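You operate a simulated robot arm through the tools that you are given. There is no shell and no other tool.

You run a simulated robot arm. Do the job below in one go: nothing can be reset, and whatever is moved stays where it is left.

Task
Put things in order on the top of the packing bench. At the end: the grey purge tin (marked "Purge 25") from the top of the packing bench stands where the orange pellet jar stood; the grey tag (marked "Hold") from the top of the packing bench stands where the grey insert stood; the grey insert from the top of the packing bench is on the grey tub; the black post from the top of the packing bench stands where the grey purge tin stood; the orange pellet jar stands where the grey tag stood; whatever was shut is shut again. Leave all else as you found it, and nothing knocked over.

It is judged by the outcome, as a careful person would: the job done as asked, and still so three seconds after it is handed in. It fails if anything else is knocked over, pushed out of place, dropped, spilled or broken.

Robot
A 6-joint arm with a two-finger gripper, fixed in place. Base frame: the origin is at the foot of the arm, x ahead of it, y to its left, z up; the work surface is at about z = 0. Units: mm, rad, N and s.
With the tool pointing down near the work surface it reaches from about 240 to 620 mm from the base axis. Its first joint turns from -1.152 to 1.152 rad. Payload 1.37 kg.
The tool frame sits at the grasp point between the pads (the TCP): z along the fingers, y along the line on which they close. The tips reach 22 mm beyond it. The gripper opens to 92 mm; its body begins 65 mm behind the TCP.
Orientation is told as [roll, pitch, yaw] about the base's x, y, z axes, in that order, counted from this pose: with the fingers straight down and closing along the base's y, the tool's x points along the base's -x, its y along +y and its z along -z.

Tools
- The arm moves only by the tool move_arm. Its argument "steps" is a list that holds one entry, the list of rows, each a list of 6 numbers: the shift along the tool's x, y, z in units of 40 mm (1.0 is 40 mm), then the turn, a rotation vector about the tool's x, y, z in units of 5 degrees (1.0 is 5 degrees). In form: [[[x, y, z, ax, ay, az], ...]]. A call has 1 to 20 rows; each row shifts and turns the commanded pose from where the row before left it, along the tool's axes as they then stand. "claw" is the opening, from 0 (shut) to 1 (fully open), set as the call begins (left out, the last holds). A call with a number of a shift or a turn outside -1 to 1 is refused whole. A row lasts 0.2 s, in which the tool goes at most 50 mm and 0.15 rad; a call with a longer step from one row to the next is refused whole, and so is a gripper value outside its range. Where a pose cannot be reached the arm comes as near as it can. A force on the tool above 40 N (or 10 N above the force at the start of the call, whichever is more), or a blocked arm, ends the call early, and 0.2 s more pass. The fingers move at their own pace (about 59.9 mm/s each) and stop on an object; they squeeze with about 26 N. The grip force told is the motor's: it shows also when the fingers shut on nothing. Time passes only in rows, and 0.2 s behind the last, so rows that do not move let the fingers close. It gives the time, the measured TCP pose, the force on the tool (base axes), the opening and the grip force at its end, in the units of the frame above (readings bear some noise), with the torque about the TCP (base axes, N m) and any sound that the robot's microphone picked up.
- Cameras (640 x 400 px; columns grow to the right, rows downward): "scene" is fixed at [51.5, -438.5, 583.5]; the picture's right is [0.61, -0.79, 0.00], its down [-0.50, -0.39, -0.78] and it looks along [0.61, 0.47, -0.63] (base axes); focal length 303 px, centre (320, 200). "wrist" rides on the gripper at [71, 19, -102] in the tool frame; the picture's right is [-0.26, 0.97, 0.00], its down [-0.75, -0.20, -0.62] and it looks along [-0.60, -0.16, 0.78] (tool axes); focal length 280 px, centre (320, 200).
- capture(camera): a new picture of that camera. No time passes.
- pixel_to_xyz(camera, pixels): for up to 12 pixels [column, row] of the newest picture of that camera ("zoom" is the newest enlarged one), the place [x, y, z] in the base frame of the surface seen there, good to about 2 mm, but the place of the scene camera against the robot may be out by one fixed shift of up to 18 mm in any direction. No time passes.
- close_up(camera, box): a new picture of the part [left, top, right, bottom] of that camera's present view, enlarged. No time passes.
- job_done(): hands the job in; it is judged then, once.

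Unless the task says otherwise, let go and move clear before handing in.

The tools are called by a JSON object that holds its "fn" and its "kwargs". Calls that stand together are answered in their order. move_arm: Moves the arm, as the interface text tells. Its arguments: {"type":"object","properties":{"steps":{"type":"array","items":{"type":"array","items":{"type":"array","items":{"type":"number"}}}},"claw":{"type":"number"}},"required":["steps"]} The other tools are called the same way: capture (camera) takes a picture; pixel_to_xyz (camera, pixels) gives the place of the surface under pixels of a picture; close_up (camera, box) takes an enlarged picture of a part of a camera's view; job_done () hands the job in.

At the start:

```text
clock: 0.0
tool_pos: [379.3, 158.3, 336.7]
orientation: [-0.001, 0.0, 0.0]
contact_force: [-0.5, 0.5, -0.9]
torque: [-0.02, -0.01, -0.01]
grip_width: 92.0
gripper_force: 0.0
```

scene: 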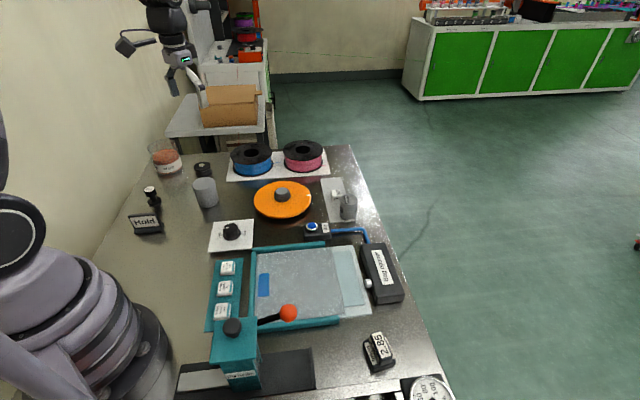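
wrist: 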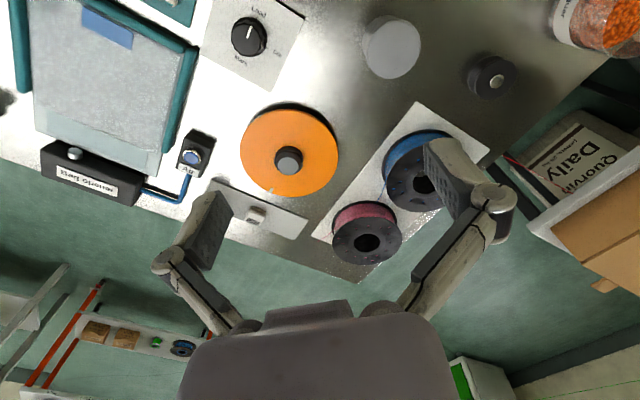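

The first pictures show a busy bench: "Hold" tag near (147,222), a grey cylinder near (205,192), a jar near (165,157), black things near (152,195) and (203,170), and a small grey item near (347,205). I'll take enlarged views before moving anything.

{"fn": "close_up", "kwargs": {"camera": "scene", "box": [110, 130, 270, 260]}}

{"fn": "close_up", "kwargs": {"camera": "scene", "box": [230, 130, 420, 260]}}

{"fn": "close_up", "kwargs": {"camera": "scene", "box": [170, 240, 460, 400]}}

{"fn": "close_up", "kwargs": {"camera": "wrist", "box": [340, 0, 640, 190]}}

```text
3.08 times, centred on (190, 195) of scene
```

zoom: 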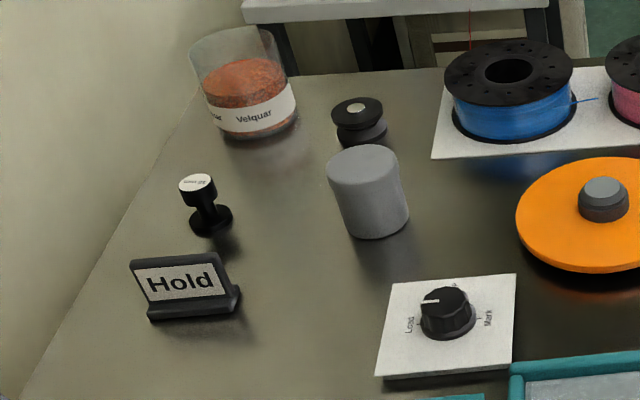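

```text
3.08 times, centred on (325, 195) of scene
```

zoom: 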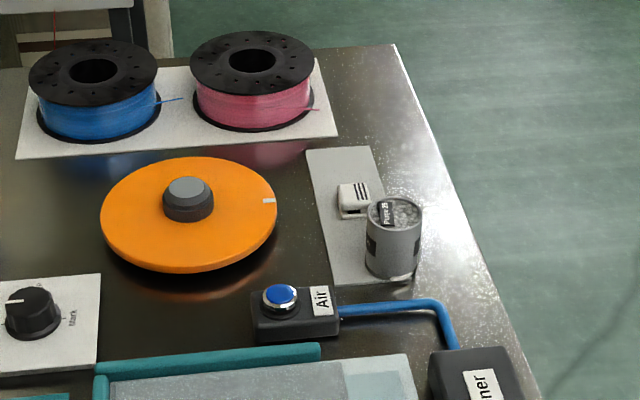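

```text
2.21 times, centred on (315, 320) of scene
```

zoom: 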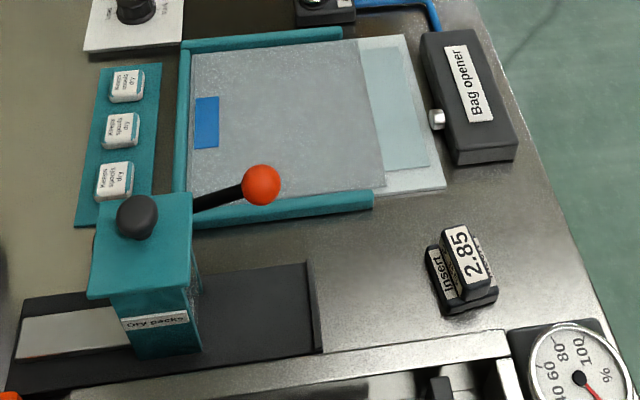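

```text
2.11 times, centred on (490, 95) of wrist
```

zoom: 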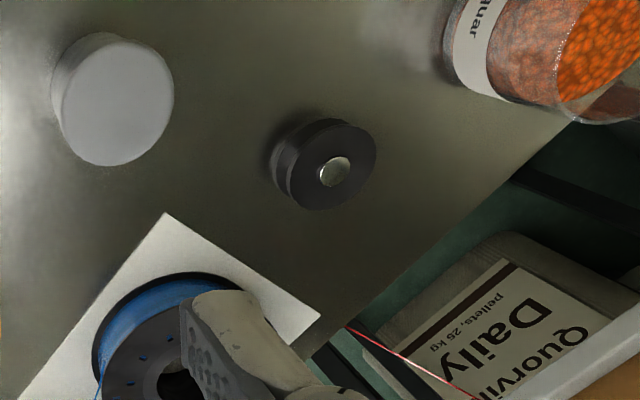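

The purge tin ("Purge 25") is at scene (347,207) on a small grey mat, the "Insert 2.85" is near (379,352), and the plain grey cylinder at (205,192) may be the tub. I need sharper views to tell the black post from the other black thing.

{"fn": "close_up", "kwargs": {"camera": "scene", "box": [140, 155, 220, 205]}}

{"fn": "close_up", "kwargs": {"camera": "scene", "box": [350, 320, 430, 370]}}

{"fn": "close_up", "kwargs": {"camera": "scene", "box": [310, 170, 390, 230]}}

{"fn": "close_up", "kwargs": {"camera": "scene", "box": [200, 340, 480, 400]}}

{"fn": "close_up", "kwargs": {"camera": "wrist", "box": [150, 120, 330, 250]}}

```text
8.00 times, centred on (180, 180) of scene
```

zoom: 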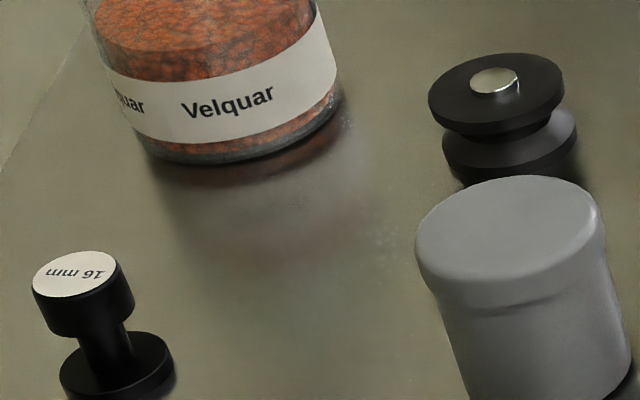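

```text
8.00 times, centred on (390, 345) of scene
```

zoom: 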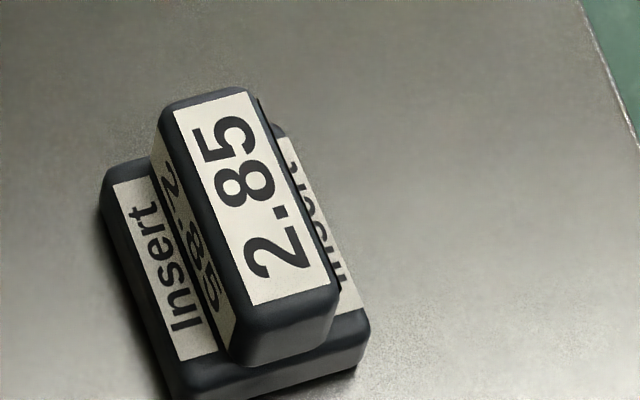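

```text
6.67 times, centred on (350, 200) of scene
```

zoom: 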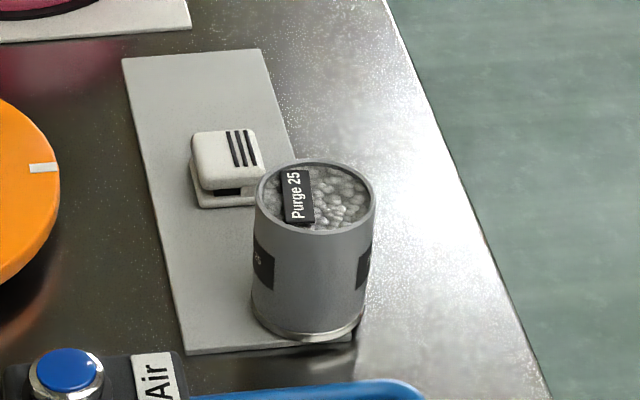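

```text
2.29 times, centred on (340, 370) of scene
```

zoom: 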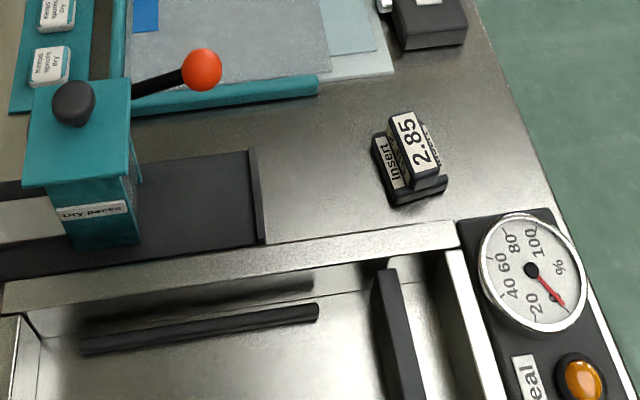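

```text
3.08 times, centred on (240, 185) of wrist
```

zoom: 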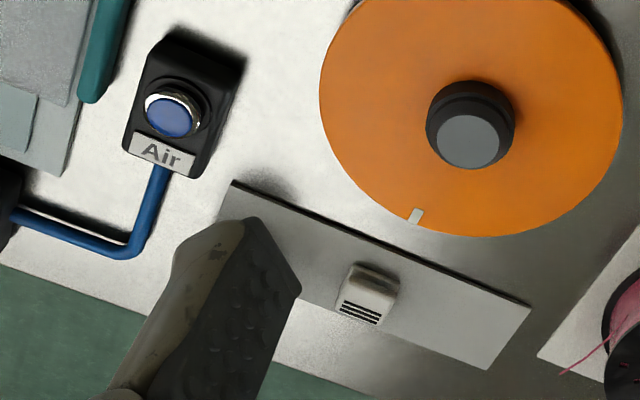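

The open well at the bottom of the scene and two black candidates (the "16 mm" one at (152,195) and the bobbin with a metal dot at (203,170)) need care. I'll measure the places of all items.

{"fn": "pixel_to_xyz", "kwargs": {"camera": "scene", "pixels": [[347, 197], [349, 215], [165, 145], [170, 172], [146, 221], [150, 188], [156, 205], [203, 165], [204, 182], [208, 205], [382, 345], [372, 360]]}}

{"fn": "pixel_to_xyz", "kwargs": {"camera": "scene", "pixels": [[130, 280], [350, 300], [410, 330], [290, 312], [232, 325], [230, 230], [252, 152], [303, 150], [282, 190], [338, 190], [430, 390], [300, 388]]}}

{"fn": "pixel_to_xyz", "kwargs": {"camera": "wrist", "pixels": [[392, 45], [497, 80], [590, 30], [290, 160], [256, 215], [193, 155], [470, 55], [530, 90], [250, 35], [365, 240], [420, 180], [100, 175]]}}

```text
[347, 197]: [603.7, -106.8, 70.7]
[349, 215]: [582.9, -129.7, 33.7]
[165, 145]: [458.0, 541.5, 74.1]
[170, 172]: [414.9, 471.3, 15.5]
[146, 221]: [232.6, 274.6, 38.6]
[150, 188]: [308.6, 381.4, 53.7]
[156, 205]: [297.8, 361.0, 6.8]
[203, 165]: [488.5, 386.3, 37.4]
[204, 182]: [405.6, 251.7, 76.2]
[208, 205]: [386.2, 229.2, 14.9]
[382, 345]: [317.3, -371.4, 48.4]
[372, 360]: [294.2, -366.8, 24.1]
```

```text
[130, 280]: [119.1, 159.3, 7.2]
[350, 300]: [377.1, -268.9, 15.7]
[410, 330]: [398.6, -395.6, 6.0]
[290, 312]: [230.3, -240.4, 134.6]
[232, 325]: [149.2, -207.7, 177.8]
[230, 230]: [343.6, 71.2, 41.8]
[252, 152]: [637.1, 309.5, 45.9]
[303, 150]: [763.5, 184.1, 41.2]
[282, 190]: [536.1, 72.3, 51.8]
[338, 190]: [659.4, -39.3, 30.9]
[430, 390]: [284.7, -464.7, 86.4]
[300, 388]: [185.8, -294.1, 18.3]
```

```text
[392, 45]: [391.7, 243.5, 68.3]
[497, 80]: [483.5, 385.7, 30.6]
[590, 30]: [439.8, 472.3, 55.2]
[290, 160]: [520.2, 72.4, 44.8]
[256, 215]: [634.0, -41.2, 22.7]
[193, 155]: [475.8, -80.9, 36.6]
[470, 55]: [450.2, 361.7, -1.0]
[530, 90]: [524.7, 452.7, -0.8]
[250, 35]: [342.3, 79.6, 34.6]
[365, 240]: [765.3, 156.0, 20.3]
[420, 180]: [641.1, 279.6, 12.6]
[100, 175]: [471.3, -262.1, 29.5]
```

The bench top reads z≈-1 in the wrist view and ≈7 in the scene view, so the scene camera is shifted by several mm. I'll swing the wrist camera to the left side, staying high, to see the jar, the two black things, and the tag.

{"fn": "move_arm", "kwargs": {"steps": [[[0.5, 0.75, -0.2, 0, 0, 0], [0.5, 0.75, -0.2, 0, 0, 0], [0.5, 0.75, -0.2, 0, 0, 0], [0.5, 0.75, -0.2, 0, 0, 0], [0, 0, 0, 0, 0, -1], [0, 0, 0, 0, 0, -1], [0, 0, 0, 0, 0, -1], [0, 0, 0, 0, 0, -1], [0, 0, 0, 0, 0, -1], [0, 0, 0, 0, 0, -1], [0, 0, 0, 0, 0, -1], [0, 0, 0, 0, 0, -1], [0, 0, 0, 0, 0, -1], [0, 0, 0, 0, 0, -1]]], "claw": 1}}

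{"fn": "capture", "kwargs": {"camera": "wrist"}}

{"fn": "capture", "kwargs": {"camera": "scene"}}

```text
clock: 3.0
tool_pos: [299.6, 278.6, 369.2]
orientation: [0.0, 0.001, 0.875]
contact_force: [0.0, -0.2, 0.5]
torque: [-0.02, -0.02, 0.0]
grip_width: 91.8
gripper_force: 0.0
```

```text
taken
```

wrist: 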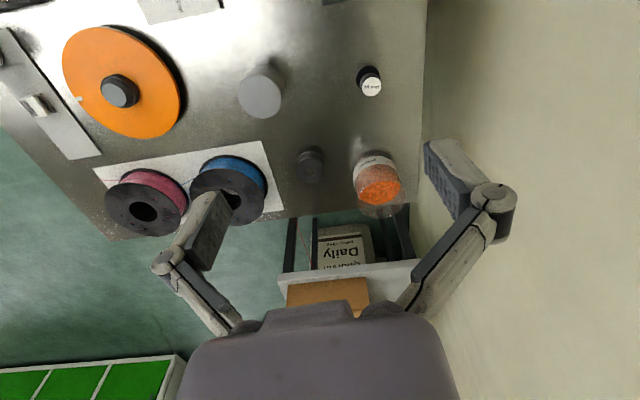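

```text
taken
```

scene: 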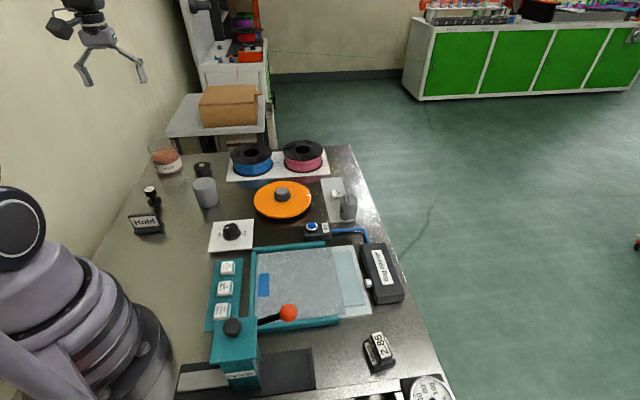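

The wrist view now shows the post (370,82), bobbin (310,165), jar (377,180), tub (262,92) and a wall to the right of x≈430. I'll measure these and zoom in.

{"fn": "pixel_to_xyz", "kwargs": {"camera": "wrist", "pixels": [[262, 92], [371, 85], [312, 165], [375, 165], [380, 185], [380, 203], [360, 175], [400, 180], [430, 100], [500, 150], [560, 250], [415, 60]]}}

{"fn": "close_up", "kwargs": {"camera": "wrist", "box": [230, 40, 430, 220]}}

{"fn": "close_up", "kwargs": {"camera": "wrist", "box": [280, 130, 420, 220]}}

```text
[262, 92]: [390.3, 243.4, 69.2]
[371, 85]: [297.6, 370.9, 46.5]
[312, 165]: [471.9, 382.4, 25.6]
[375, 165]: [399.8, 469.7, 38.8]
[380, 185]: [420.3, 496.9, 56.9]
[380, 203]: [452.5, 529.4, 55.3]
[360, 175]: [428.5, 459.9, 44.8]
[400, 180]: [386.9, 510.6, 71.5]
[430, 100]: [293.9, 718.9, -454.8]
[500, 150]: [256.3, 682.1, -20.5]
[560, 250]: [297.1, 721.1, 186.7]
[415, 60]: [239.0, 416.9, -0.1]
```

```text
2.22 times, centred on (330, 130) of wrist
```

zoom: 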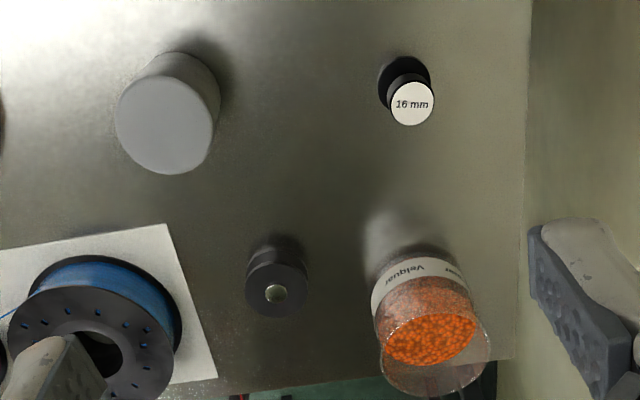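

```text
4.44 times, centred on (350, 175) of wrist
```

zoom: 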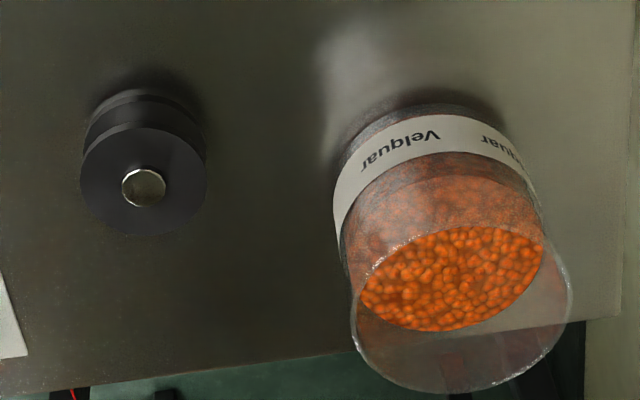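

The jar is open-topped glass with pellets to about z=57, and its centre is near (420,495), so it lies far out. I'll measure the jar's rim, the post and the tag exactly.

{"fn": "pixel_to_xyz", "kwargs": {"camera": "zoom", "pixels": [[365, 290], [540, 245], [440, 325], [460, 230], [450, 280], [360, 110], [440, 105], [500, 130], [335, 200], [145, 188], [90, 190], [205, 190]]}}

{"fn": "close_up", "kwargs": {"camera": "scene", "box": [130, 125, 220, 185]}}

```text
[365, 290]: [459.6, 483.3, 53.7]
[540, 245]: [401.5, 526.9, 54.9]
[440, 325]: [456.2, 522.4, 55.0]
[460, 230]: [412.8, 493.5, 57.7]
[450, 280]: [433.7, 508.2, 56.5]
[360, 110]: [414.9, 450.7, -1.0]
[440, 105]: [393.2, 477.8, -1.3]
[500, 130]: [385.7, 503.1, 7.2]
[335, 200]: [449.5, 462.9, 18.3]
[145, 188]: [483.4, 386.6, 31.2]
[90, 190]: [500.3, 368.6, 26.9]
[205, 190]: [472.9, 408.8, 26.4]
```

```text
6.67 times, centred on (175, 155) of scene
```

zoom: 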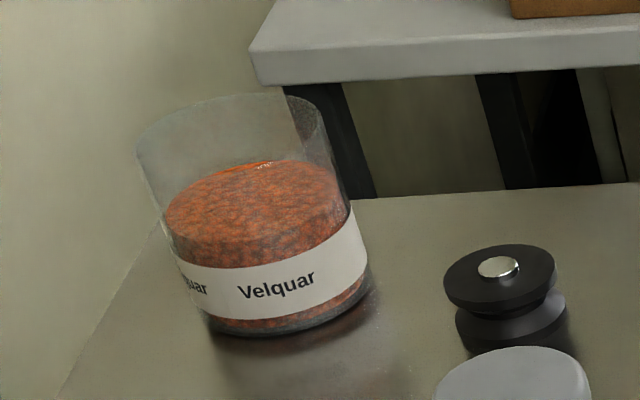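

The jar's centre comes out near (432,506), r≈665, so it will need an outward tilt of the tool. I'll use the bobbin's metal dot at zoom (498,267) to calibrate the scene camera's shift, and swing the arm across high up to view the insert.

{"fn": "pixel_to_xyz", "kwargs": {"camera": "zoom", "pixels": [[498, 267], [275, 330], [210, 325], [345, 310], [250, 172], [300, 95], [140, 150]]}}

{"fn": "move_arm", "kwargs": {"steps": [[[0.125, -0.759, 0, 0, 0, 1], [0.125, -0.759, 0, 0, 0, 1], [0.125, -0.759, 0, 0, 0, 1], [0.125, -0.759, 0, 0, 0, 1], [0.125, -0.759, 0, 0, 0, 1], [0.125, -0.759, 0, 0, 0, 1], [0.125, -0.759, 0, 0, 0, 1], [0.125, -0.759, 0, 0, 0, 1], [0.125, -0.759, 0, 0, 0, 1], [0.125, -0.759, 0, 0, 0, 1], [0.125, -0.759, 0, 0, 0, 1], [0.125, -0.759, 0, 0, 0, 1], [0.125, -0.759, 0, 0, 0, 1], [0.125, -0.759, 0, 0, 0, 1], [0.125, -0.759, 0, 0, 0, 1], [0.125, -0.759, 0, 0, 0, 1], [0.125, -0.759, 0, 0, 0, 1], [0.125, -0.759, 0, 0, 0, 1], [0.125, -0.759, 0, 0, 0, 1], [0.125, -0.759, 0, 0, 0, 1]]]}}

{"fn": "capture", "kwargs": {"camera": "wrist"}}

```text
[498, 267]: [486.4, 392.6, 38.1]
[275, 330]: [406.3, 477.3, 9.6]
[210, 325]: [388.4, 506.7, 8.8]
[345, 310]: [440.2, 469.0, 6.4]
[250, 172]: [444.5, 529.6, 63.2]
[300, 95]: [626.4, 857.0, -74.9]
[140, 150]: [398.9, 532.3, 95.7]
```

```text
clock: 7.2
tool_pos: [237.1, -259.8, 370.8]
orientation: [0.0, -0.001, -0.874]
contact_force: [-0.1, -0.9, -0.3]
torque: [0.01, 0.02, -0.02]
grip_width: 91.9
gripper_force: 0.0
```

```text
taken
```

wrist: 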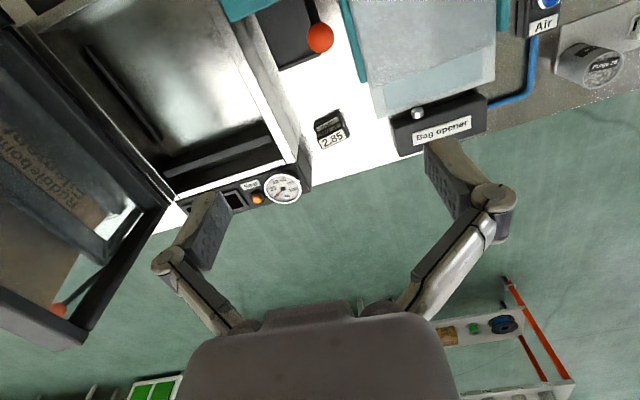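

The bobbin dot gives the scene camera's shift as about (+3,+6,+7) mm. The wrist view now shows the insert at (331,131), between the sealer's gauge panel (282,188) and the bag opener (440,122); I'll zoom and measure.

{"fn": "close_up", "kwargs": {"camera": "wrist", "box": [290, 100, 370, 155]}}

{"fn": "close_up", "kwargs": {"camera": "wrist", "box": [540, 0, 640, 110]}}

{"fn": "pixel_to_xyz", "kwargs": {"camera": "wrist", "pixels": [[332, 130], [282, 188], [440, 122], [320, 36], [60, 10], [100, 100], [170, 190], [300, 165], [390, 130], [604, 66], [40, 330], [380, 160]]}}

```text
7.27 times, centred on (330, 128) of wrist
```

zoom: 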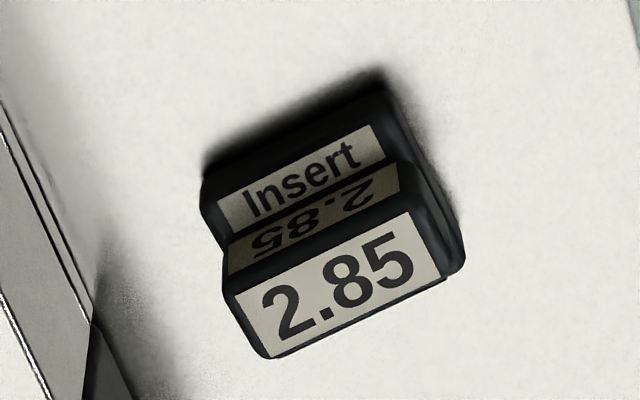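

```text
3.64 times, centred on (590, 55) of wrist
```

zoom: 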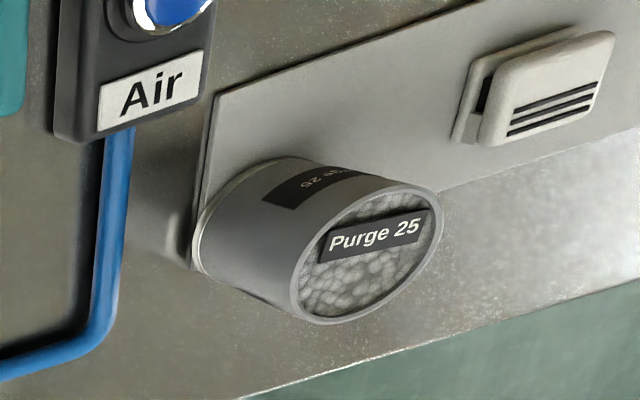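

```text
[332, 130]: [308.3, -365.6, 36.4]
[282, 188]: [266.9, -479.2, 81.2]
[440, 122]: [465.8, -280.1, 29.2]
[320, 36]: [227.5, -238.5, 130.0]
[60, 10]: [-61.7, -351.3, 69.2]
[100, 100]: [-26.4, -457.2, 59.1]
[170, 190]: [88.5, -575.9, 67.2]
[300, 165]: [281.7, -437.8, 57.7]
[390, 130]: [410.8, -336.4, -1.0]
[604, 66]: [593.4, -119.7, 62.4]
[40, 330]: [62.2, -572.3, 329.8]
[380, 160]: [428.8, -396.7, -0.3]
```

The insert is one wide base with a narrower "2.85" ridge on top. I'll measure its corners to get its centre, heading and size, and the tin's rim too.

{"fn": "pixel_to_xyz", "kwargs": {"camera": "wrist", "pixels": [[318.5, 140.8], [341, 130.8], [346, 138.5], [323, 148.5], [332, 139.5], [316, 126], [337.5, 115.2], [348.5, 135.5], [327, 122], [325, 133]]}}

{"fn": "pixel_to_xyz", "kwargs": {"camera": "zoom", "pixels": [[370, 245], [345, 200], [435, 205], [300, 290], [380, 310], [200, 225], [215, 120], [400, 110], [460, 190], [150, 320], [196, 262]]}}

```text
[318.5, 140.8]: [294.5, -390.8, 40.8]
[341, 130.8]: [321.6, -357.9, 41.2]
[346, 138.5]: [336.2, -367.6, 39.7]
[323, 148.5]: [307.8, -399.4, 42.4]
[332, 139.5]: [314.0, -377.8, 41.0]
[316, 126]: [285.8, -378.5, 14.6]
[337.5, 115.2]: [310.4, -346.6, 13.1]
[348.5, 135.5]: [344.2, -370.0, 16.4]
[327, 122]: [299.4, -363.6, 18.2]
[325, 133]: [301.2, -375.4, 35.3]
```

```text
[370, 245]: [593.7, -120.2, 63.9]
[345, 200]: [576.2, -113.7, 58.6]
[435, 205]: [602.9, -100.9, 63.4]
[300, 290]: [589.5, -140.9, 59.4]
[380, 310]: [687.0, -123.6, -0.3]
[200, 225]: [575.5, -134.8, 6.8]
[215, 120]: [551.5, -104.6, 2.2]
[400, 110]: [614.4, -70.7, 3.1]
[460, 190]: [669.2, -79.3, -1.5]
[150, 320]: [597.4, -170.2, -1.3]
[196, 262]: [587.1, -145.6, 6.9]
```

The insert's ridge centre is about (315,-378,41), long axis at ≈0.865 rad, roughly 43×18 mm on a 48×41 mm base. I'll check how close the sealer's edge runs to it before choosing the grip direction.

{"fn": "pixel_to_xyz", "kwargs": {"camera": "wrist", "pixels": [[284, 118], [292, 118], [290, 130], [298, 140], [304, 155], [310, 150], [309, 165], [312, 180], [306, 185], [270, 60], [320, 160], [330, 165]]}}

{"fn": "close_up", "kwargs": {"camera": "wrist", "box": [240, 90, 380, 210]}}

```text
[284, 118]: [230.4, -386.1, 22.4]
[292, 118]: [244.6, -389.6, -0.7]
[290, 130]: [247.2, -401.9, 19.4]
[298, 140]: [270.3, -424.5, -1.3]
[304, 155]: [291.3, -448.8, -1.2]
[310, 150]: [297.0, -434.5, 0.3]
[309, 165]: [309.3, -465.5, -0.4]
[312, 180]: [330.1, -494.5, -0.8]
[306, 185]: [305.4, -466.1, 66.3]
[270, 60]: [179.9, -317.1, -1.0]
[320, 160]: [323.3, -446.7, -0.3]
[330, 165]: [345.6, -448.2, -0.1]
```

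```text
3.33 times, centred on (310, 150) of wrist
```

zoom: 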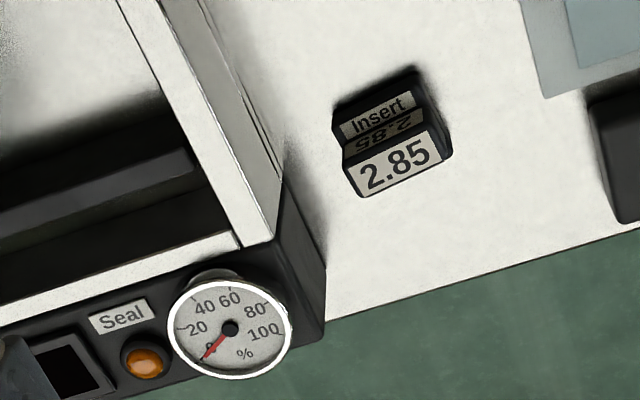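

The sealer's side wall runs about 64 mm from the insert's centre, roughly across its long axis, so I'll grip across the narrow ridge (yaw ≈ -2.276), keeping the fingers parallel to that wall. First I move above it at z≈200 and turn.

{"fn": "move_arm", "kwargs": {"steps": [[[-0.589, -0.069, 0.708, 0, 0, 0], [-0.589, -0.069, 0.708, 0, 0, 0], [-0.589, -0.069, 0.708, 0, 0, 0], [-0.589, -0.069, 0.708, 0, 0, 0], [-0.589, -0.069, 0.708, 0, 0, 0], [-0.589, -0.069, 0.708, 0, 0, 0], [0, 0, 0, 0, 0, 1], [0, 0, 0, 0, 0, 1], [0, 0, 0, 0, 0, 1], [0, 0, 0, 0, 0, 1], [0, 0, 0, 0, 0, 1], [0, 0, 0, 0, 0, 1], [0, 0, 0, 0, 0, 1], [0, 0, 0, 0, 0, 1], [0, 0, 0, 0, 0, 1], [0, 0, 0, 0, 0, 1], [0, 0, 0, 0, 0, 1], [0, 0, 0, 0, 0, 1]]]}}

{"fn": "capture", "kwargs": {"camera": "wrist"}}

```text
clock: 11.0
tool_pos: [314.3, -377.4, 199.1]
orientation: [0.001, -0.001, -1.922]
contact_force: [0.0, -0.3, -0.1]
torque: [-0.01, 0.04, -0.01]
grip_width: 92.2
gripper_force: 0.0
```

```text
taken
```

wrist: 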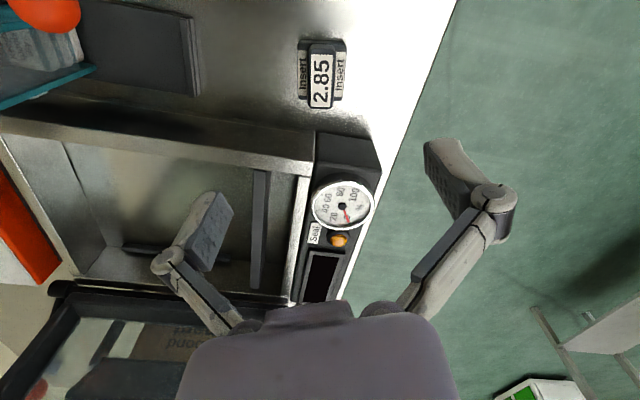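

From here the insert is seen at (321,78) nearly straight on. I'll measure it again from this nearer view to refine the grip.

{"fn": "close_up", "kwargs": {"camera": "wrist", "box": [280, 30, 370, 115]}}

{"fn": "pixel_to_xyz", "kwargs": {"camera": "wrist", "pixels": [[310, 53], [332, 53], [311, 106], [333, 106], [321, 78], [300, 45], [344, 45], [342, 80], [301, 85], [304, 102], [345, 100]]}}

```text
4.71 times, centred on (325, 72) of wrist
```

zoom: 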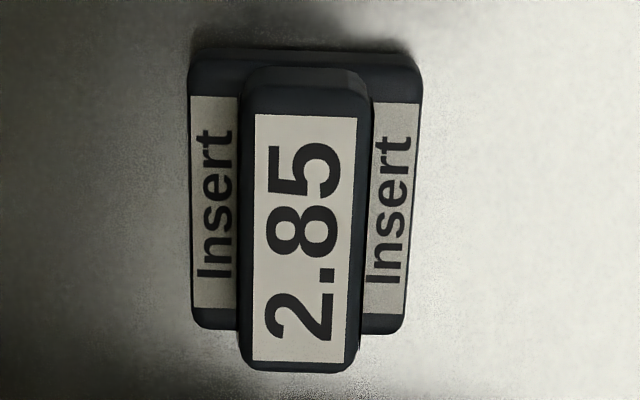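

```text
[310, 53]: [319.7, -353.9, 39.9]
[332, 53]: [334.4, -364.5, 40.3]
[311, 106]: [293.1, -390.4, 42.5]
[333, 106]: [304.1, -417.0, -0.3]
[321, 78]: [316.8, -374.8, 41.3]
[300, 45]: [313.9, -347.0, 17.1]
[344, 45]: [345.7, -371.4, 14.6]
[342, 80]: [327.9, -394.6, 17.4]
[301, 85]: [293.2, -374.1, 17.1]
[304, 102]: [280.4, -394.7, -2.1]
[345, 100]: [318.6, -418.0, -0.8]
```

The enlarged view shows the ridge and base edges clearly. I'll read their corners for the exact centre and heading.

{"fn": "pixel_to_xyz", "kwargs": {"camera": "zoom", "pixels": [[252, 95], [358, 100], [248, 350], [345, 355], [300, 230], [196, 70], [412, 75], [200, 315], [395, 320], [246, 220], [362, 220]]}}

```text
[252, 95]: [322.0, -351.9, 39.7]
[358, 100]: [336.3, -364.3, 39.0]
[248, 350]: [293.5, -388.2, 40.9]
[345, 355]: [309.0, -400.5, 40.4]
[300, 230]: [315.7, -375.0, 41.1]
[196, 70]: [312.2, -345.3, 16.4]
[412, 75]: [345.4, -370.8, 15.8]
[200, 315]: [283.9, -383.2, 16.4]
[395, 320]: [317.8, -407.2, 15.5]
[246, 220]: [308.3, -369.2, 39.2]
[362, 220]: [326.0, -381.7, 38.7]
```

The insert's centre is (315,-376.5), long axis ≈0.92 rad, ridge 46×19 mm with its top at z=41 and the base top at z≈17. I'll turn to yaw -2.222, narrow the fingers to about 52 mm and come down to z≈60 first.

{"fn": "move_arm", "kwargs": {"steps": [[[0, 0, 0, 0, 0, 0.86], [0, 0, 0, 0, 0, 0.86], [0, 0, 0, 0, 0, 0.86], [0.03, 0, 0, 0, 0, 0.86], [0, 0, 0.87, 0, 0, 0], [0, 0, 0.87, 0, 0, 0], [0, 0, 0.87, 0, 0, 0], [0, 0, 0.87, 0, 0, 0]]], "claw": 0.57}}

{"fn": "capture", "kwargs": {"camera": "wrist"}}

{"fn": "capture", "kwargs": {"camera": "scene"}}

```text
clock: 12.8
tool_pos: [315.5, -375.1, 60.3]
orientation: [0.001, -0.001, -2.22]
contact_force: [0.5, -0.4, -0.7]
torque: [0.01, -0.03, 0.0]
grip_width: 52.4
gripper_force: 0.0
```

```text
taken
```

wrist: 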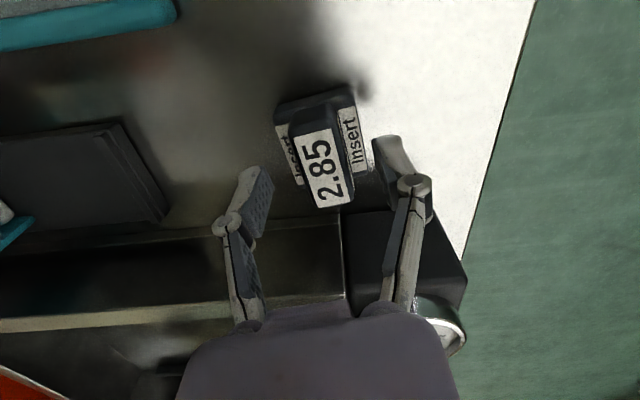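

```text
taken
```

scene: 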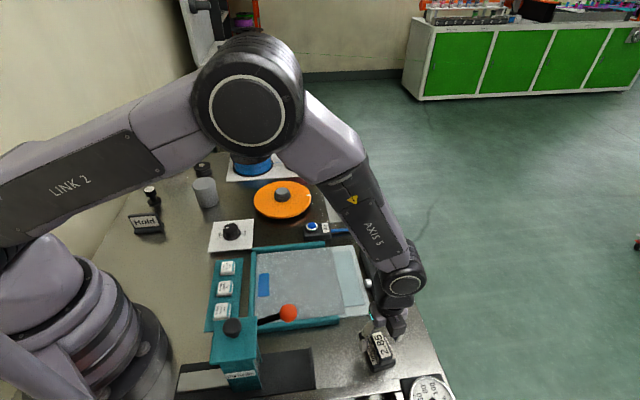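

The fingers straddle the ridge, with its top at (322,170) between the tips at (255,180) and (385,150). I'll go down 16 mm to z≈44 so the tips stay just above the base, then close.

{"fn": "move_arm", "kwargs": {"steps": [[[-0.02, 0.005, 0.2, 0, 0, 0], [0, 0, 0.2, 0, 0, 0], [0, 0, 0, 0, 0, 0]]], "claw": 0.57}}

{"fn": "move_arm", "kwargs": {"steps": [[[0, 0, 0, 0, 0, 0], [0, 0, 0, 0, 0, 0], [0, 0, 0, 0, 0, 0], [0, 0, 0, 0, 0, 0]]], "claw": 0}}

{"fn": "capture", "kwargs": {"camera": "wrist"}}

```text
clock: 13.6
tool_pos: [315.7, -375.7, 43.7]
orientation: [0.0, 0.0, -2.222]
contact_force: [-0.1, -0.4, 0.4]
torque: [0.02, -0.01, -0.01]
grip_width: 52.4
gripper_force: 0.0
```

```text
clock: 14.6
tool_pos: [315.6, -376.1, 43.4]
orientation: [-0.001, 0.001, -2.22]
contact_force: [0.1, 0.3, 0.8]
torque: [-0.05, -0.02, 0.02]
grip_width: 23.2
gripper_force: 26.4
```

```text
taken
```

wrist: 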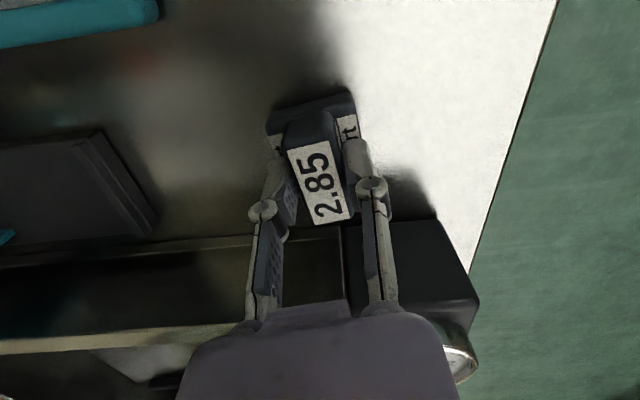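

The fingers stopped on the ridge at 23 mm with 26 N. I'll lift straight up and check that the whole insert comes along.

{"fn": "move_arm", "kwargs": {"steps": [[[0, 0, -0.3, 0, 0, 0], [0, 0, -0.6, 0, 0, 0], [0, 0, -0.9, 0, 0, 0], [0, 0, -0.9, 0, 0, 0], [0, 0, -0.9, 0, 0, 0]]], "claw": 0}}

{"fn": "capture", "kwargs": {"camera": "wrist"}}

{"fn": "capture", "kwargs": {"camera": "scene"}}

```text
clock: 15.8
tool_pos: [310.5, -376.6, 189.3]
orientation: [0.0, -0.001, -2.221]
contact_force: [0.0, -0.2, -0.2]
torque: [0.01, -0.01, 0.01]
grip_width: 23.1
gripper_force: 25.5
```

```text
taken
```

wrist: 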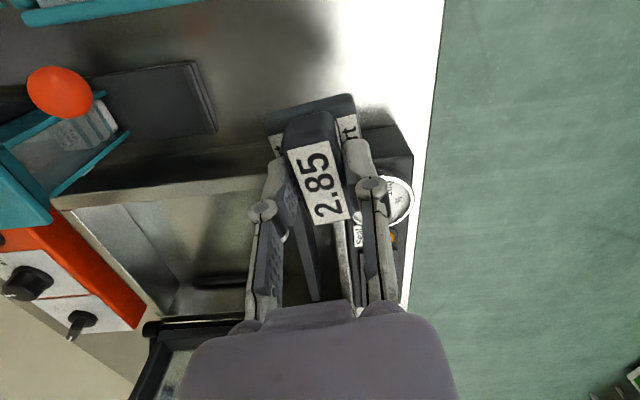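

```text
taken
```

scene: 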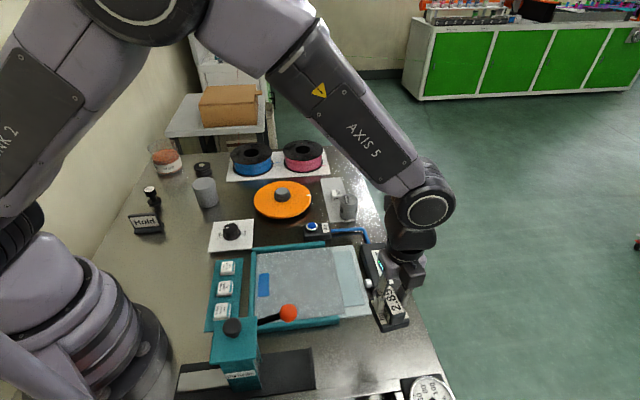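

The whole insert hangs from the grip and its spot is clear. I'll carry it in an arc at z≈190–230 to above the grey tub near (391,243).

{"fn": "move_arm", "kwargs": {"steps": [[[0.84, 0.129, -0.05, 0, 0, -0.822], [0.84, 0.129, -0.05, 0, 0, -0.822], [0.84, 0.129, -0.05, 0, 0, -0.822], [0.84, 0.129, -0.05, 0, 0, -0.822], [0.84, 0.129, -0.05, 0, 0, -0.822], [0.84, 0.129, -0.05, 0, 0, -0.822], [0.84, 0.129, -0.05, 0, 0, -0.822], [0.84, 0.129, -0.05, 0, 0, -0.822], [0.84, 0.129, -0.05, 0, 0, -0.822], [0.84, 0.129, -0.05, 0, 0, -0.822], [0.84, 0.129, -0.05, 0, 0, -0.822], [0.84, 0.129, -0.05, 0, 0, -0.822], [0.84, 0.129, -0.05, 0, 0, -0.822], [0.84, 0.129, -0.05, 0, 0, -0.822], [0.84, 0.129, -0.05, 0, 0, -0.822], [0.84, 0.129, -0.05, 0, 0, -0.822], [0.84, 0.129, -0.05, 0, 0, -0.822], [0.84, 0.129, -0.05, 0, 0, -0.822], [0.84, 0.129, -0.05, 0, 0, -0.822], [0.84, 0.129, -0.05, 0, 0, -0.822]]], "claw": 0}}

{"fn": "capture", "kwargs": {"camera": "wrist"}}

{"fn": "capture", "kwargs": {"camera": "scene"}}

```text
clock: 20.0
tool_pos: [389.6, 240.6, 228.9]
orientation: [0.0, -0.001, -0.785]
contact_force: [1.0, -0.3, 0.1]
torque: [0.0, 0.02, -0.02]
grip_width: 23.1
gripper_force: 25.8
```

```text
taken
```

wrist: 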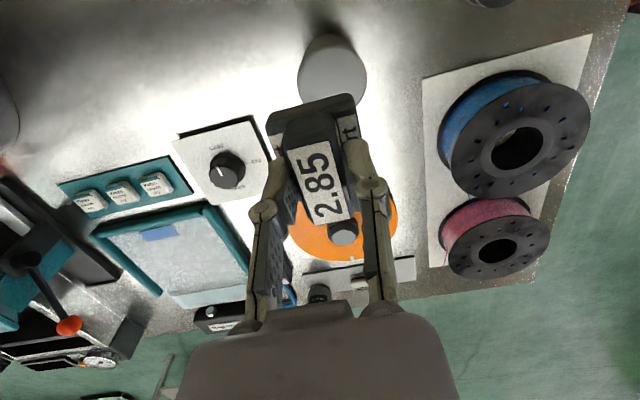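

```text
taken
```

scene: 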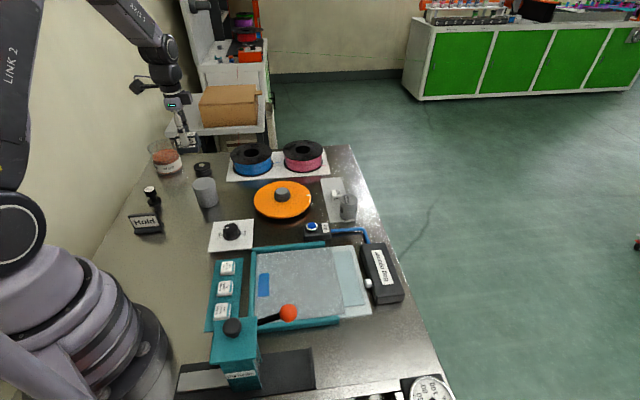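

The tub's lid shows at (332,82), just behind the held insert. I'll measure points on its rim to find its centre.

{"fn": "close_up", "kwargs": {"camera": "wrist", "box": [280, 20, 390, 120]}}

{"fn": "pixel_to_xyz", "kwargs": {"camera": "wrist", "pixels": [[332, 80], [302, 80], [364, 80], [330, 54], [312, 60], [352, 62], [362, 92], [300, 90], [306, 68], [358, 68]]}}

```text
4.00 times, centred on (335, 70) of wrist
```

zoom: 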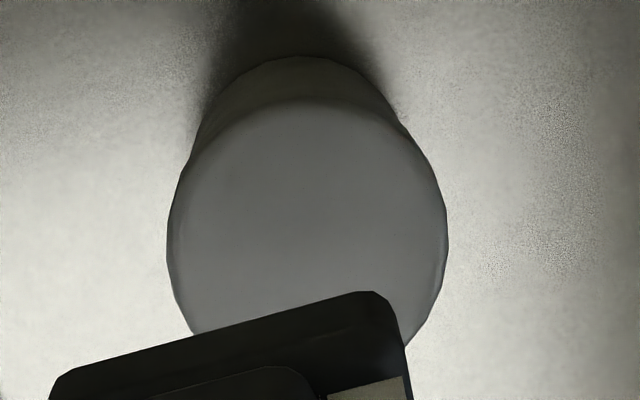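

```text
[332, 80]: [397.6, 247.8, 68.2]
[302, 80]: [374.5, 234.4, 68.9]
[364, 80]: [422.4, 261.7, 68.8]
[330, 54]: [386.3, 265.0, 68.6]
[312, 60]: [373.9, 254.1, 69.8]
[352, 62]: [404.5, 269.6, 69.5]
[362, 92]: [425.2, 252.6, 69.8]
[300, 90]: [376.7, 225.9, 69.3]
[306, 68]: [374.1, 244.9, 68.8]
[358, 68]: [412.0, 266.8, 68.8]
```

The tub's top is at z≈69, about 62 mm across, with its centre near (397.5,246). I'll shift 8 mm and come down to leave the insert about 12 mm above the lid, then check.

{"fn": "move_arm", "kwargs": {"steps": [[[-0.044, 0.235, 0, 0, 0, 0], [0, 0, 0.86, 0, 0, 0], [0, 0, 0.86, 0, 0, 0], [0, 0, 0.86, 0, 0, 0], [0, 0, 0, 0, 0, 0]]], "claw": 0}}

{"fn": "capture", "kwargs": {"camera": "wrist"}}

{"fn": "close_up", "kwargs": {"camera": "scene", "box": [150, 130, 260, 220]}}

```text
clock: 21.2
tool_pos: [396.9, 246.9, 124.7]
orientation: [-0.001, -0.001, -0.784]
contact_force: [0.2, 1.3, -0.2]
torque: [0.0, -0.02, 0.0]
grip_width: 23.2
gripper_force: 25.7
```

```text
taken
```

wrist: 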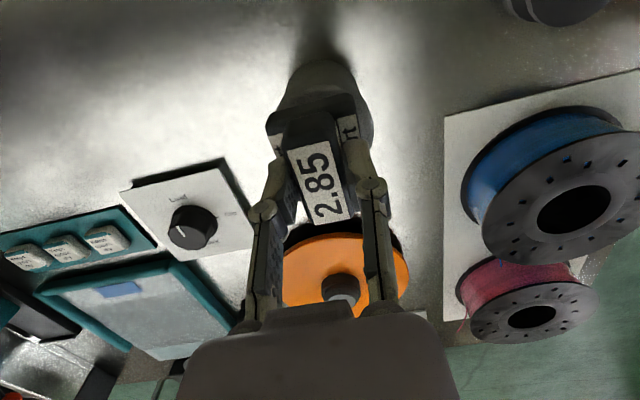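

```text
4.44 times, centred on (205, 175) of scene
```

zoom: 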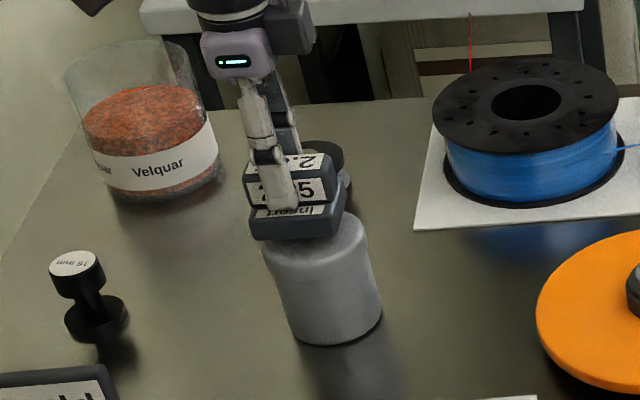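

The insert hovers about 12 mm above the lid. I'll check its centring from a closer wrist view before lowering.

{"fn": "close_up", "kwargs": {"camera": "wrist", "box": [250, 40, 400, 160]}}

{"fn": "close_up", "kwargs": {"camera": "scene", "box": [185, 150, 245, 215]}}

```text
3.33 times, centred on (325, 100) of wrist
```

zoom: 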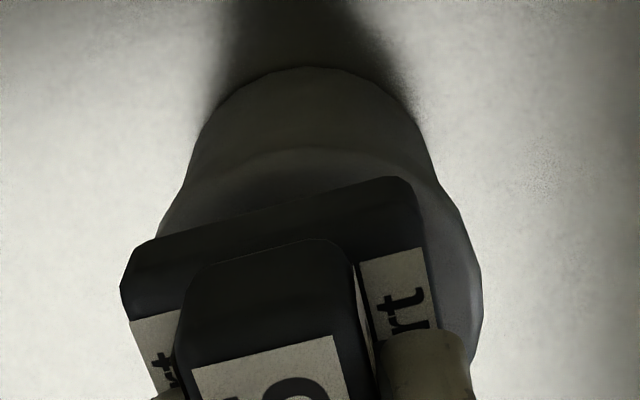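

```text
6.15 times, centred on (215, 182) of scene
```

zoom: 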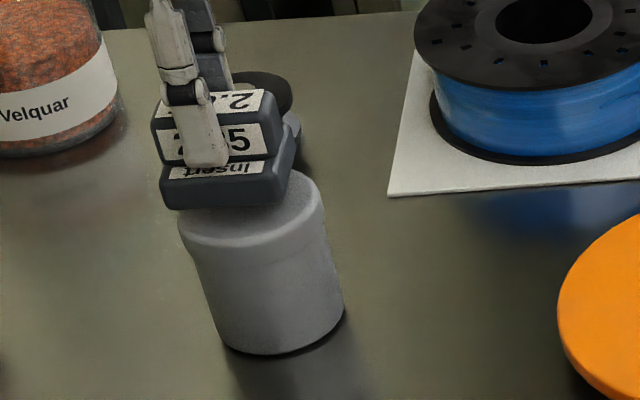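

The wrist view suggests centring within a couple of mm, but the scene view hints otherwise, so I'll read both parts' places from the same scene zoom to compare.

{"fn": "pixel_to_xyz", "kwargs": {"camera": "zoom", "pixels": [[172, 204], [281, 199], [297, 135], [280, 175], [186, 225], [318, 205], [215, 240], [260, 238], [300, 222], [305, 190], [240, 222], [230, 340]]}}

```text
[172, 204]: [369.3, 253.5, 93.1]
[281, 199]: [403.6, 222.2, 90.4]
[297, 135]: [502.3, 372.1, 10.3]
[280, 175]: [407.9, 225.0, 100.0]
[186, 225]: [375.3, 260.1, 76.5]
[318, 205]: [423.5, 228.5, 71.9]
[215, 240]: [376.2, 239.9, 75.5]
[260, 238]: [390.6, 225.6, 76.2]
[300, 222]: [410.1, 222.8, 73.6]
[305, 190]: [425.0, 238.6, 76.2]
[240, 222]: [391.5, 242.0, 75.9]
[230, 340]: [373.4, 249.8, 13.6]
```

Reading both from the same view, the insert's centre is within about 4 mm of the lid's centre. I'll nudge (+2.5,-1) mm and lower to z≈114, just above contact.

{"fn": "move_arm", "kwargs": {"steps": [[[-0.062, 0.026, 0, 0, 0, 0], [0, 0, 0.13, 0, 0, 0], [0, 0, 0.13, 0, 0, 0], [0, 0, 0, 0, 0, 0], [0, 0, 0, 0, 0, 0]]], "claw": 0}}

{"fn": "move_arm", "kwargs": {"steps": [[[0, 0, 0.02, 0, 0, 0], [0, 0, 0, 0, 0, 0]]], "claw": 0}}

{"fn": "close_up", "kwargs": {"camera": "scene", "box": [185, 150, 245, 215]}}

```text
clock: 22.4
tool_pos: [399.1, 245.8, 115.6]
orientation: [-0.001, 0.0, -0.785]
contact_force: [-0.6, 0.0, -0.3]
torque: [-0.01, 0.01, 0.0]
grip_width: 22.9
gripper_force: 26.3
```

```text
clock: 23.0
tool_pos: [399.1, 247.6, 112.7]
orientation: [0.001, -0.001, -0.785]
contact_force: [0.6, 0.1, -0.8]
torque: [-0.01, -0.03, 0.0]
grip_width: 23.2
gripper_force: 26.1
```

```text
6.15 times, centred on (215, 182) of scene
```

zoom: 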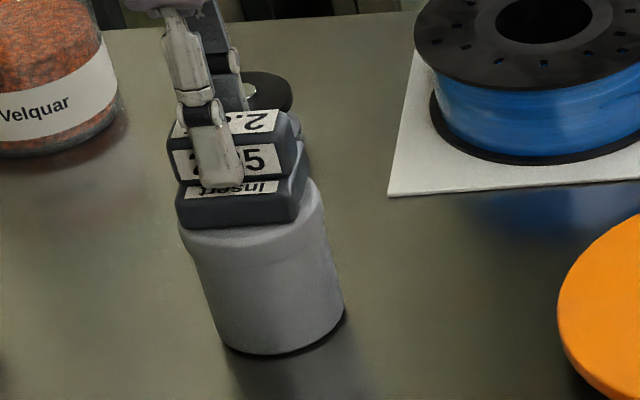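

There's no contact force yet and the insert appears to rest near the lid. I'll lower in small steps and watch the force.

{"fn": "move_arm", "kwargs": {"steps": [[[0, 0, 0.015, 0, 0, 0], [0, 0, 0, 0, 0, 0], [0, 0, 0, 0, 0, 0]]], "claw": 0}}

{"fn": "move_arm", "kwargs": {"steps": [[[0, 0, 0.015, 0, 0, 0], [0, 0, 0, 0, 0, 0], [0, 0, 0, 0, 0, 0]]], "claw": 0}}

```text
clock: 23.8
tool_pos: [399.0, 245.5, 113.8]
orientation: [0.002, 0.0, -0.786]
contact_force: [-3.7, 2.9, 14.3]
torque: [0.11, 0.15, 0.01]
grip_width: 23.0
gripper_force: 25.7
```

```text
clock: 24.6
tool_pos: [400.1, 244.2, 112.5]
orientation: [0.001, 0.0, -0.787]
contact_force: [-2.5, 1.7, 20.8]
torque: [0.05, 0.06, 0.01]
grip_width: 23.1
gripper_force: 25.7
```

The force rose to about 20 N, so the insert is seated on the lid. I'll ease up slightly, open the fingers, and rise straight up.

{"fn": "move_arm", "kwargs": {"steps": [[[0, 0, -0.012, 0, 0, 0], [0, 0, 0, 0, 0, 0]]], "claw": 0}}

{"fn": "move_arm", "kwargs": {"steps": [[[0, 0, 0, 0, 0, 0], [0, 0, 0, 0, 0, 0], [0, 0, 0, 0, 0, 0], [0, 0, -0.1, 0, 0, 0], [0, 0, -0.3, 0, 0, 0], [0, 0, -0.8, 0, 0, 0], [0, 0, -0.9, 0, 0, 0], [0, 0, -0.9, 0, 0, 0]]], "claw": 0.5}}

{"fn": "capture", "kwargs": {"camera": "wrist"}}

{"fn": "capture", "kwargs": {"camera": "scene"}}

```text
clock: 25.2
tool_pos: [401.0, 243.8, 113.7]
orientation: [0.0, -0.002, -0.786]
contact_force: [-0.3, 3.2, 12.3]
torque: [0.12, -0.08, -0.01]
grip_width: 22.9
gripper_force: 26.0
```

```text
clock: 27.0
tool_pos: [399.0, 241.5, 232.3]
orientation: [-0.001, -0.001, -0.786]
contact_force: [0.2, 0.6, 0.1]
torque: [0.0, 0.0, -0.01]
grip_width: 46.3
gripper_force: 0.1
```

```text
taken
```

wrist: 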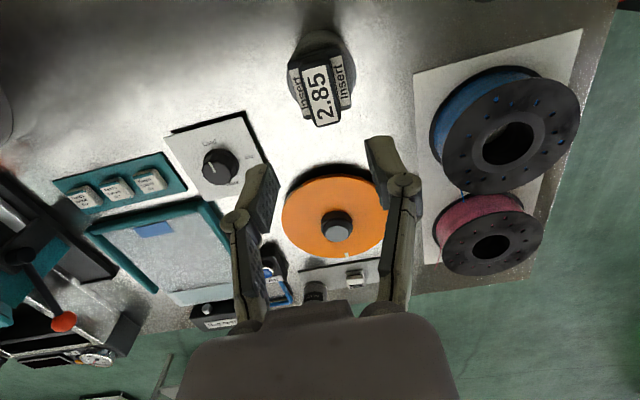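

```text
taken
```

scene: 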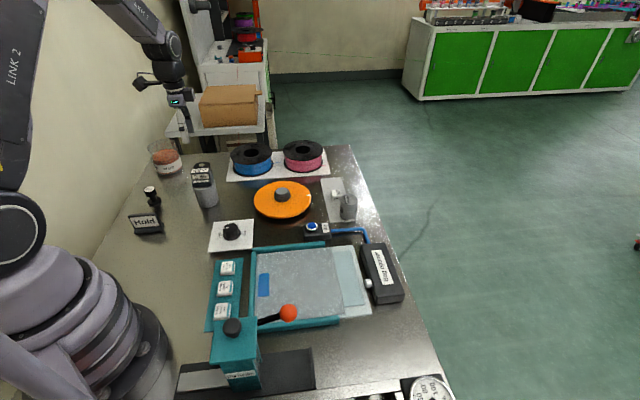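

The insert now stands on the tub at scene (203,172). I'll check closely that it sits flat and centred, and look at the Hold tag.

{"fn": "close_up", "kwargs": {"camera": "scene", "box": [175, 145, 245, 215]}}

{"fn": "close_up", "kwargs": {"camera": "wrist", "box": [270, 20, 380, 140]}}

{"fn": "close_up", "kwargs": {"camera": "scene", "box": [115, 175, 185, 245]}}

```text
5.71 times, centred on (210, 180) of scene
```

zoom: 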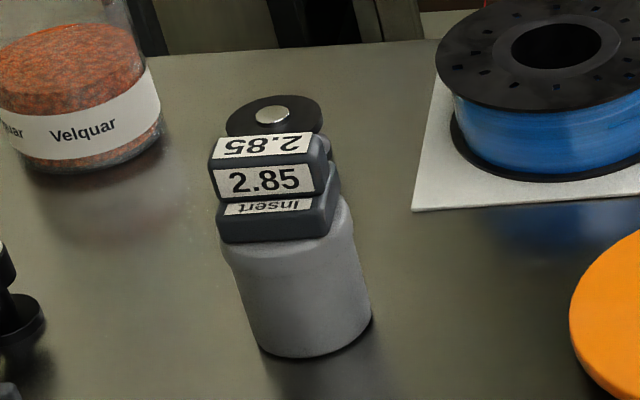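

```text
3.33 times, centred on (325, 80) of wrist
```

zoom: 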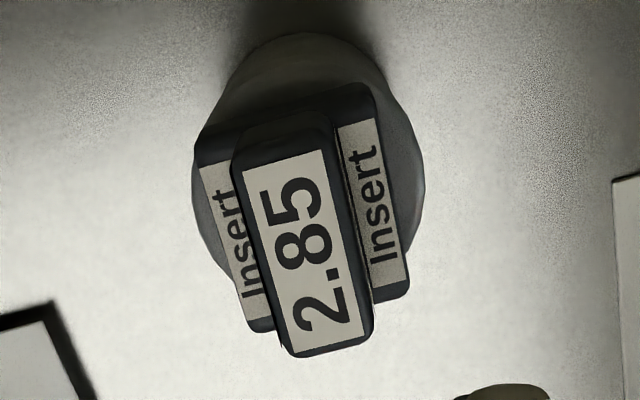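

```text
5.71 times, centred on (150, 210) of scene
```

zoom: 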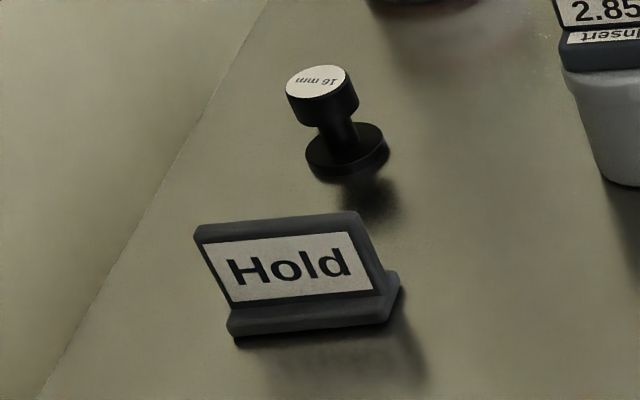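

The insert is seated flat and well centred. Now I'll measure the Hold tag from this zoom: its top edge, face and foot.

{"fn": "pixel_to_xyz", "kwargs": {"camera": "zoom", "pixels": [[200, 236], [355, 218], [280, 224], [280, 232], [215, 300], [370, 285], [235, 335], [390, 320], [238, 310], [398, 283], [385, 270], [310, 325]]}}

{"fn": "pixel_to_xyz", "kwargs": {"camera": "zoom", "pixels": [[318, 85], [318, 95], [300, 110], [345, 105], [345, 165], [318, 155], [385, 140], [345, 125], [180, 190], [100, 320], [60, 200]]}}

```text
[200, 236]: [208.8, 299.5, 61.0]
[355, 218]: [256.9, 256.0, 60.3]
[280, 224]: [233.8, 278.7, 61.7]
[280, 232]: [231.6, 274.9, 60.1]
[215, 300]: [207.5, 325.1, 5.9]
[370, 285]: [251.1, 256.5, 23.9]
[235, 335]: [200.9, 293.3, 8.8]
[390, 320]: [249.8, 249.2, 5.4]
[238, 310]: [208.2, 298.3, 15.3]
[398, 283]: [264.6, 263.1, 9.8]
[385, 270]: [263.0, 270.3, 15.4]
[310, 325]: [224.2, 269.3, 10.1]
```

```text
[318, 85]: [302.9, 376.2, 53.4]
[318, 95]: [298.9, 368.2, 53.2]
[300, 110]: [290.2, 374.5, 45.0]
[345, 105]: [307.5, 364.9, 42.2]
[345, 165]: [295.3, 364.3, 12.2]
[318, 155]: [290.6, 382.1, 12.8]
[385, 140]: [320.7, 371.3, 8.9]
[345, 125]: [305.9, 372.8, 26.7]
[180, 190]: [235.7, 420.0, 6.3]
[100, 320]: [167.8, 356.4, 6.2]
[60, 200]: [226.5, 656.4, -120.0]
```

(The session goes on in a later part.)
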